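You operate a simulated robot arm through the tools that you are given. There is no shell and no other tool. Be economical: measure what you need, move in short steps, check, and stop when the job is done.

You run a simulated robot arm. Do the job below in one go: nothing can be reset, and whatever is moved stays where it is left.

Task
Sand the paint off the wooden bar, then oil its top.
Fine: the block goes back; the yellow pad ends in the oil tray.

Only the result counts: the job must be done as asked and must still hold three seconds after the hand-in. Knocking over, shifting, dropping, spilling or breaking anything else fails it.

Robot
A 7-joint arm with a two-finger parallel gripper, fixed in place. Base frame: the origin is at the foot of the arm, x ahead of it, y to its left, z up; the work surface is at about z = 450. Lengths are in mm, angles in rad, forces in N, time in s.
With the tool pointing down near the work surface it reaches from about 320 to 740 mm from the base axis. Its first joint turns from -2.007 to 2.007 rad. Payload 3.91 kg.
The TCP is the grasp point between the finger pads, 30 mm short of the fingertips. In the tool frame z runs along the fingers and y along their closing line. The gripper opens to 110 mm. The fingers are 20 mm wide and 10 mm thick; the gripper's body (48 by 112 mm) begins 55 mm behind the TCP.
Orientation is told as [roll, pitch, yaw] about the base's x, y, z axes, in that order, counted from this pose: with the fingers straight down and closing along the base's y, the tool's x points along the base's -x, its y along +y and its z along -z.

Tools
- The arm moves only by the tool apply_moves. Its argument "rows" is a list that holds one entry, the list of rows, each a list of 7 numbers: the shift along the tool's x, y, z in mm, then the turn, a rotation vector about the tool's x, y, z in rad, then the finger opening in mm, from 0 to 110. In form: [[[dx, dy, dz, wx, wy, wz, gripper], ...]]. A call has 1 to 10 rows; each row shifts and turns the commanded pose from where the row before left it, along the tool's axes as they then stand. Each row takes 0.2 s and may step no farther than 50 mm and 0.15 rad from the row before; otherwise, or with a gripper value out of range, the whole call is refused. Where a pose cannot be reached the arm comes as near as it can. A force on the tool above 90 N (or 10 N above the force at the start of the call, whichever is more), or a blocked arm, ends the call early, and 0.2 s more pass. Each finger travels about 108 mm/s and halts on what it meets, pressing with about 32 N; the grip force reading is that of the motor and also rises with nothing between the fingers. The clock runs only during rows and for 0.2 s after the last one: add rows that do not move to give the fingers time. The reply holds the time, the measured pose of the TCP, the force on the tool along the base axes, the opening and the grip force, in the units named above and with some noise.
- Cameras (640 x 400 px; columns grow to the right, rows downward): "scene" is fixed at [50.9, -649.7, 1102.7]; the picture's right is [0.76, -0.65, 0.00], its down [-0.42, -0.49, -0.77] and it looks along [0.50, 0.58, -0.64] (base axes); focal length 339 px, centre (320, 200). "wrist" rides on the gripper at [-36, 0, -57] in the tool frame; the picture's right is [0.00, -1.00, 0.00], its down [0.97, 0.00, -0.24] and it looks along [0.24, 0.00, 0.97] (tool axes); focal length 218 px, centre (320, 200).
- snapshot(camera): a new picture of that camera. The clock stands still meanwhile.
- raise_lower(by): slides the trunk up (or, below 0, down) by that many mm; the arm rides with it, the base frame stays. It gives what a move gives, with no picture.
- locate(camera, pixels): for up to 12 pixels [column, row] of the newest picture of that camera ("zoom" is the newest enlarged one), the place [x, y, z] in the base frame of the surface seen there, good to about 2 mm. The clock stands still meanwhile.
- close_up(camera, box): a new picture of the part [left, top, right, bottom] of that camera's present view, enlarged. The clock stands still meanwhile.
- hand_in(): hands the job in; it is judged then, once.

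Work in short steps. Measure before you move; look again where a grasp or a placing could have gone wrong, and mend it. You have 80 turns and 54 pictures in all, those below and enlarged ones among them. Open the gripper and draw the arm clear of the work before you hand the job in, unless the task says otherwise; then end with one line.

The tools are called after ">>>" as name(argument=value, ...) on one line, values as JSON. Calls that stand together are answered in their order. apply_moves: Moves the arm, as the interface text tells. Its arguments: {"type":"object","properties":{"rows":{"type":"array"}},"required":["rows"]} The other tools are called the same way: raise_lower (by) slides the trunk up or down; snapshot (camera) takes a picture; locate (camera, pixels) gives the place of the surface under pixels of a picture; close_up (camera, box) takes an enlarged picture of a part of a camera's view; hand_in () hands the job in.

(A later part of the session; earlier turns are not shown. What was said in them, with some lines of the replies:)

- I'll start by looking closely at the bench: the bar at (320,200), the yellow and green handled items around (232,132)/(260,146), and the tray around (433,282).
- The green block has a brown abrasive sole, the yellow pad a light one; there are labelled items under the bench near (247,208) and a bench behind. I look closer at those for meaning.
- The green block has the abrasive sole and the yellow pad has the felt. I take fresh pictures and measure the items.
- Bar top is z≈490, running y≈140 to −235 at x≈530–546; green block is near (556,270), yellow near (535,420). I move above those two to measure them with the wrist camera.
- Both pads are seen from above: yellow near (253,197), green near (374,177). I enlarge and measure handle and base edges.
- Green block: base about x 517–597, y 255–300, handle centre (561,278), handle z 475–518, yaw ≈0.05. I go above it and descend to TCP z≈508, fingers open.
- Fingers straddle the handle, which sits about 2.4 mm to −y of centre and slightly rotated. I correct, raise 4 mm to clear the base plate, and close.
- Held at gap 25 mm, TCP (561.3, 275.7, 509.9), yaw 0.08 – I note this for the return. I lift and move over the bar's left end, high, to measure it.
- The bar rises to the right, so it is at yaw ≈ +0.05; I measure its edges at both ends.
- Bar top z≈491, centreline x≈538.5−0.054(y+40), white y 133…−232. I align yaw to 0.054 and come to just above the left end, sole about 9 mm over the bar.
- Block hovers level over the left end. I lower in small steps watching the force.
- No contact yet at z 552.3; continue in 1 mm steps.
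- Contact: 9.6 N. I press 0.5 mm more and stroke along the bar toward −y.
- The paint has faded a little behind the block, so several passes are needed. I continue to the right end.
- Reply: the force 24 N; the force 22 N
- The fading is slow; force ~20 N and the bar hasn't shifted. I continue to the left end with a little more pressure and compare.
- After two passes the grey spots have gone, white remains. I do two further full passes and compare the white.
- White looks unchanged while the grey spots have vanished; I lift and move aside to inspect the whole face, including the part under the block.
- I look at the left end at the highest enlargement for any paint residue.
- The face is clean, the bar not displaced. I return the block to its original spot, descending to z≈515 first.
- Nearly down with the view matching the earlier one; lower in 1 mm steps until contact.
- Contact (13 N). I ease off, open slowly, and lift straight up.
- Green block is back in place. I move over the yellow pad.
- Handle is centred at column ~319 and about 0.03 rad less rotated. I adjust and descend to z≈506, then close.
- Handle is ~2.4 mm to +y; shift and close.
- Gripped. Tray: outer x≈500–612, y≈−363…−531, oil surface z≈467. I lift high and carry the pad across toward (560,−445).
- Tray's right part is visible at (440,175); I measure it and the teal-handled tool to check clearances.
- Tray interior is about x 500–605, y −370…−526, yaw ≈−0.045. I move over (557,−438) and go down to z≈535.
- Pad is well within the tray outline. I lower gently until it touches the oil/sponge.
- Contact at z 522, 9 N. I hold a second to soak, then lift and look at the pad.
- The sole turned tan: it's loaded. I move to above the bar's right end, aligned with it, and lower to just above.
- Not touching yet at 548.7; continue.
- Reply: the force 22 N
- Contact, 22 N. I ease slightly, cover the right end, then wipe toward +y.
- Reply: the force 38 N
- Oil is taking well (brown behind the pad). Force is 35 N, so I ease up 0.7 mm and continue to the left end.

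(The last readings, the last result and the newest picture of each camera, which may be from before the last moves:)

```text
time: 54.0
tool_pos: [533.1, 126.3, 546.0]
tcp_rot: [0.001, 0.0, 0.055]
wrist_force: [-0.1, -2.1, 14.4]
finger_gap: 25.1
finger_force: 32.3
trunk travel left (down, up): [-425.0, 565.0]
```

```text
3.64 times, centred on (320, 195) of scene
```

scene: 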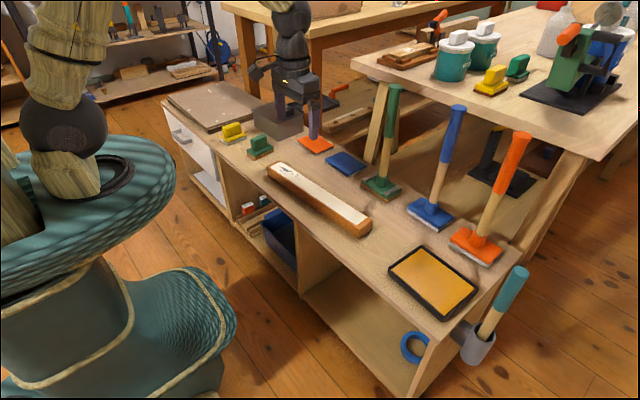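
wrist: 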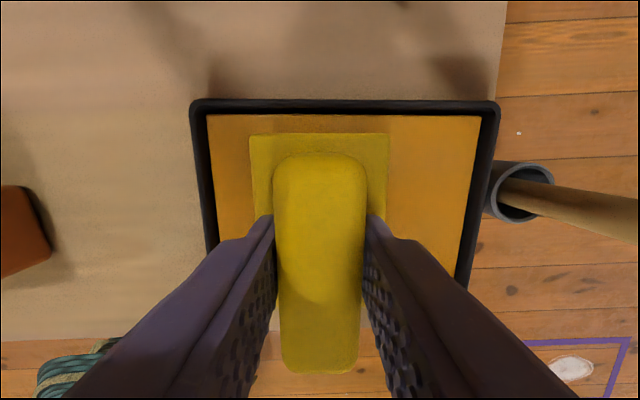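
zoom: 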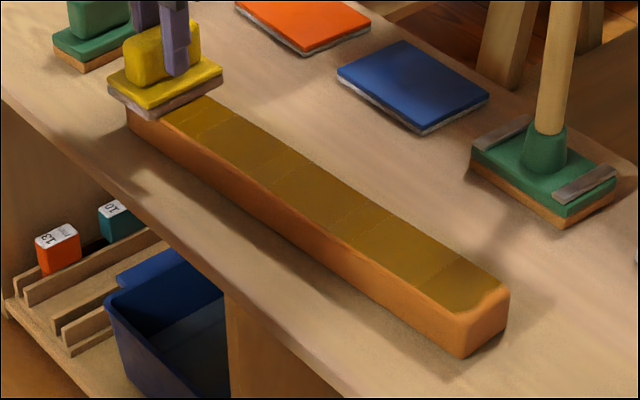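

The whole face is oiled; I lift and start carrying the pad back, then check the left end.

>>> apply_moves(rows=[[[0, 0, -15, 0, 0, 0, 10], [0, 0, -35, 0, 0, 0, 10], [0, 0, -40, 0, 0, 0, 10], [0, -45, -20, 0, 0, 0, 10], [0, -45, 0, 0, 0, 0, 10], [0, -45, 0, 0, 0, 0, 10], [0, -45, 0, 0, 0, 0, 10], [0, -45, 0, 0, 0, 0, 10], [0, -45, 0, 0, 0, 0, 10], [0, 0, 0, 0, 0, 0, 10]]])

>>> close_up(camera="scene", box=[240, 140, 400, 250])

```text
time: 56.2
tool_pos: [551.4, -145.2, 654.3]
tcp_rot: [-0.001, -0.001, 0.055]
wrist_force: [0.8, 0.1, -0.7]
finger_gap: 25.3
finger_force: 32.4
trunk travel left (down, up): [-425.0, 565.0]
```

```text
3.64 times, centred on (320, 195) of scene
```

zoom: 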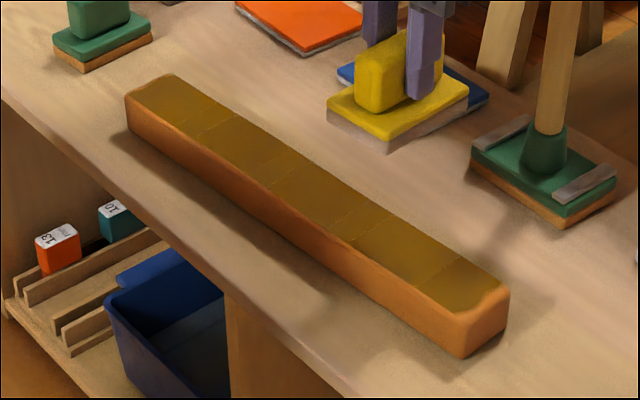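

Whole top is evenly oiled. Now the pad goes back into the tray.

>>> apply_moves(rows=[[[0, 0, 0, 0, 0, 0.1, 10], [-2.64, -42.8, 0, 0, 0, 0, 10], [-2.64, -42.8, 0, 0, 0, 0, 10], [-2.64, -42.8, 0, 0, 0, 0, 10], [-2.64, -42.8, 0, 0, 0, 0, 10], [-2.64, -42.8, 0, 0, 0, 0, 10], [-2.64, -42.8, 0, 0, 0, 0, 10], [-2.64, -42.8, 0, 0, 0, 0, 10], [0, 0, 45, 0, 0, 0, 10], [0, 0, 0, 0, 0, 0, 10]]])

>>> apply_moves(rows=[[[0, 0, 40, 0, 0, 0, 10], [0, 0, 35, 0, 0, 0, 10], [0, 0, 5, 0, 0, 0, 10], [0, 0, 0, 0, 0, 0, 10]]])

>>> snapshot(camera="wrist")

```text
time: 58.4
tool_pos: [553.3, -443.8, 610.3]
tcp_rot: [-0.001, -0.001, -0.044]
wrist_force: [0.4, 0.2, -1.2]
finger_gap: 25.4
finger_force: 32.5
trunk travel left (down, up): [-425.0, 565.0]
```

```text
time: 59.4
tool_pos: [553.6, -442.8, 530.1]
tcp_rot: [-0.001, -0.001, -0.044]
wrist_force: [0.2, -0.5, -1.4]
finger_gap: 25.3
finger_force: 32.3
trunk travel left (down, up): [-425.0, 565.0]
```

```text
17 pictures are left
```

wrist: 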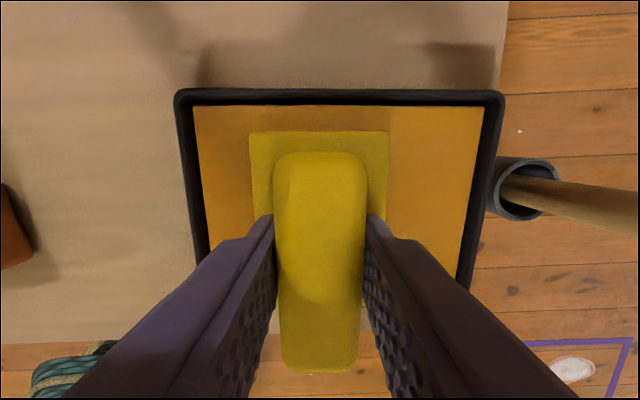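

Pad over the tray; shift +3 mm in x to match the first dip and lower to contact.

>>> apply_moves(rows=[[[-3, 0, 2, 0, 0, 0, 10], [0, 0, 3, 0, 0, 0, 10], [0, 0, 2, 0, 0, 0, 10], [0, 0, 1, 0, 0, 0, 10], [0, 0, 1, 0, 0, 0, 10], [0, 0, 0, 0, 0, 0, 10]]])

```text
time: 60.8
tool_pos: [558.8, -445.4, 521.8]
tcp_rot: [0.001, -0.001, -0.046]
wrist_force: [0.7, 1.5, 8.6]
finger_gap: 25.5
finger_force: 31.9
trunk travel left (down, up): [-425.0, 565.0]
```

Contact at 8.6 N. Ease, open, and rise straight up.

>>> apply_moves(rows=[[[0, 0, -0.6, 0, 0, 0, 10], [0, 0, 0, 0, 0, 0, 32], [0, 0, 0, 0, 0, 0, 60], [0, 0, 0, 0, 0, 0, 70], [0, 0, -30, 0, 0, 0, 70], [0, 0, -45, 0, 0, 0, 70], [0, 0, -45, 0, 0, 0, 70], [10, 45, 0, 0, 0, 0, 70], [10, 45, 0, 0, 0, 0, 70], [10, 45, 0, 0, 0, 0, 70]]])

>>> snapshot(camera="scene")

>>> snapshot(camera="wrist")

```text
time: 63.0
tool_pos: [532.9, -309.7, 641.2]
tcp_rot: [-0.001, 0.001, -0.046]
wrist_force: [-0.6, 0.8, -0.6]
finger_gap: 70.0
finger_force: 0.0
trunk travel left (down, up): [-425.0, 565.0]
```

```text
16 pictures are left
```

scene: 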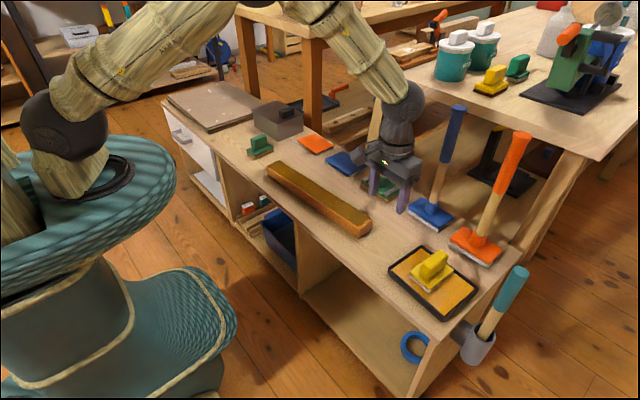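

```text
15 pictures are left
```

wrist: 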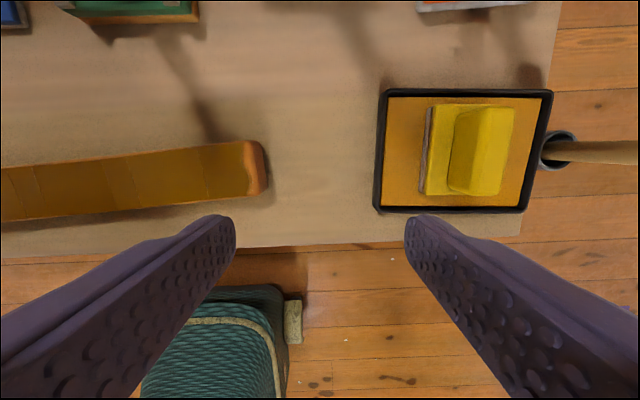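

Pad sits in the tray, bar oiled, green block home, tall tools standing. I raise the arm clear and check once more.

>>> apply_moves(rows=[[[10, 45, -20, 0, 0, 0, 100], [10, 45, -20, 0, 0, 0, 100], [10, 45, -20, 0, 0, 0, 100], [10, 45, -20, 0, 0, 0, 100], [0, 0, 0, 0, 0, 0, 100]]])

>>> close_up(camera="scene", box=[210, 100, 530, 320])

```text
refused: row 1 steps farther than a row can; nothing moved
```

```text
1.82 times, centred on (370, 210) of scene
```

zoom: 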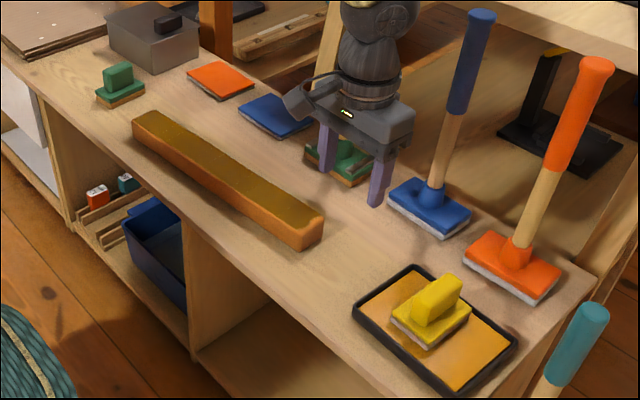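

The step was too long, so I shorten it; I also want to see the green long handle, now hidden behind the wrist.

>>> apply_moves(rows=[[[10, 40, -20, 0, 0, 0, 100], [10, 40, -20, 0, 0, 0, 100], [5, 40, -20, 0, 0, 0, 100], [5, 40, -20, 0, 0, 0, 100], [0, 40, -20, 0, 0, 0, 100], [0, 0, 0, 0, 0, 0, 100]]])

>>> snapshot(camera="scene")

```text
time: 64.4
tool_pos: [513.9, -105.9, 742.0]
tcp_rot: [0.001, 0.0, -0.047]
wrist_force: [0.4, -0.1, -0.3]
finger_gap: 100.1
finger_force: 0.2
trunk travel left (down, up): [-425.0, 565.0]
```

```text
13 pictures are left
```

scene: 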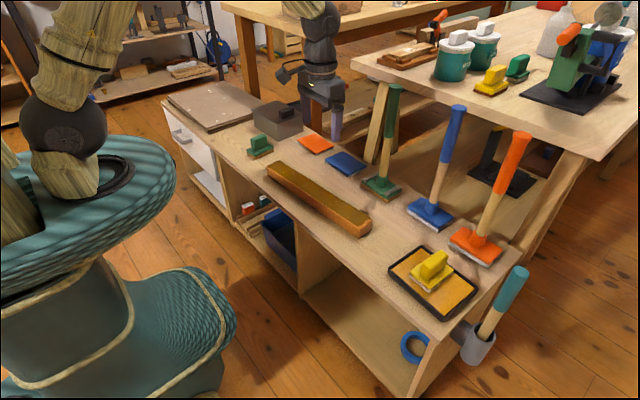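

Everything stands where it should, arm clear and gripper open; I hand in.

>>> hand_in()

```text
The job is handed in.
```

I sanded the paint off the bar and oiled its whole top. The green block is back in its spot, the yellow pad is in the oil tray, and the job is handed in. I took the grey spots as the paint: they came off with sanding, while the white face under them did not change over several passes, so I oiled over it.
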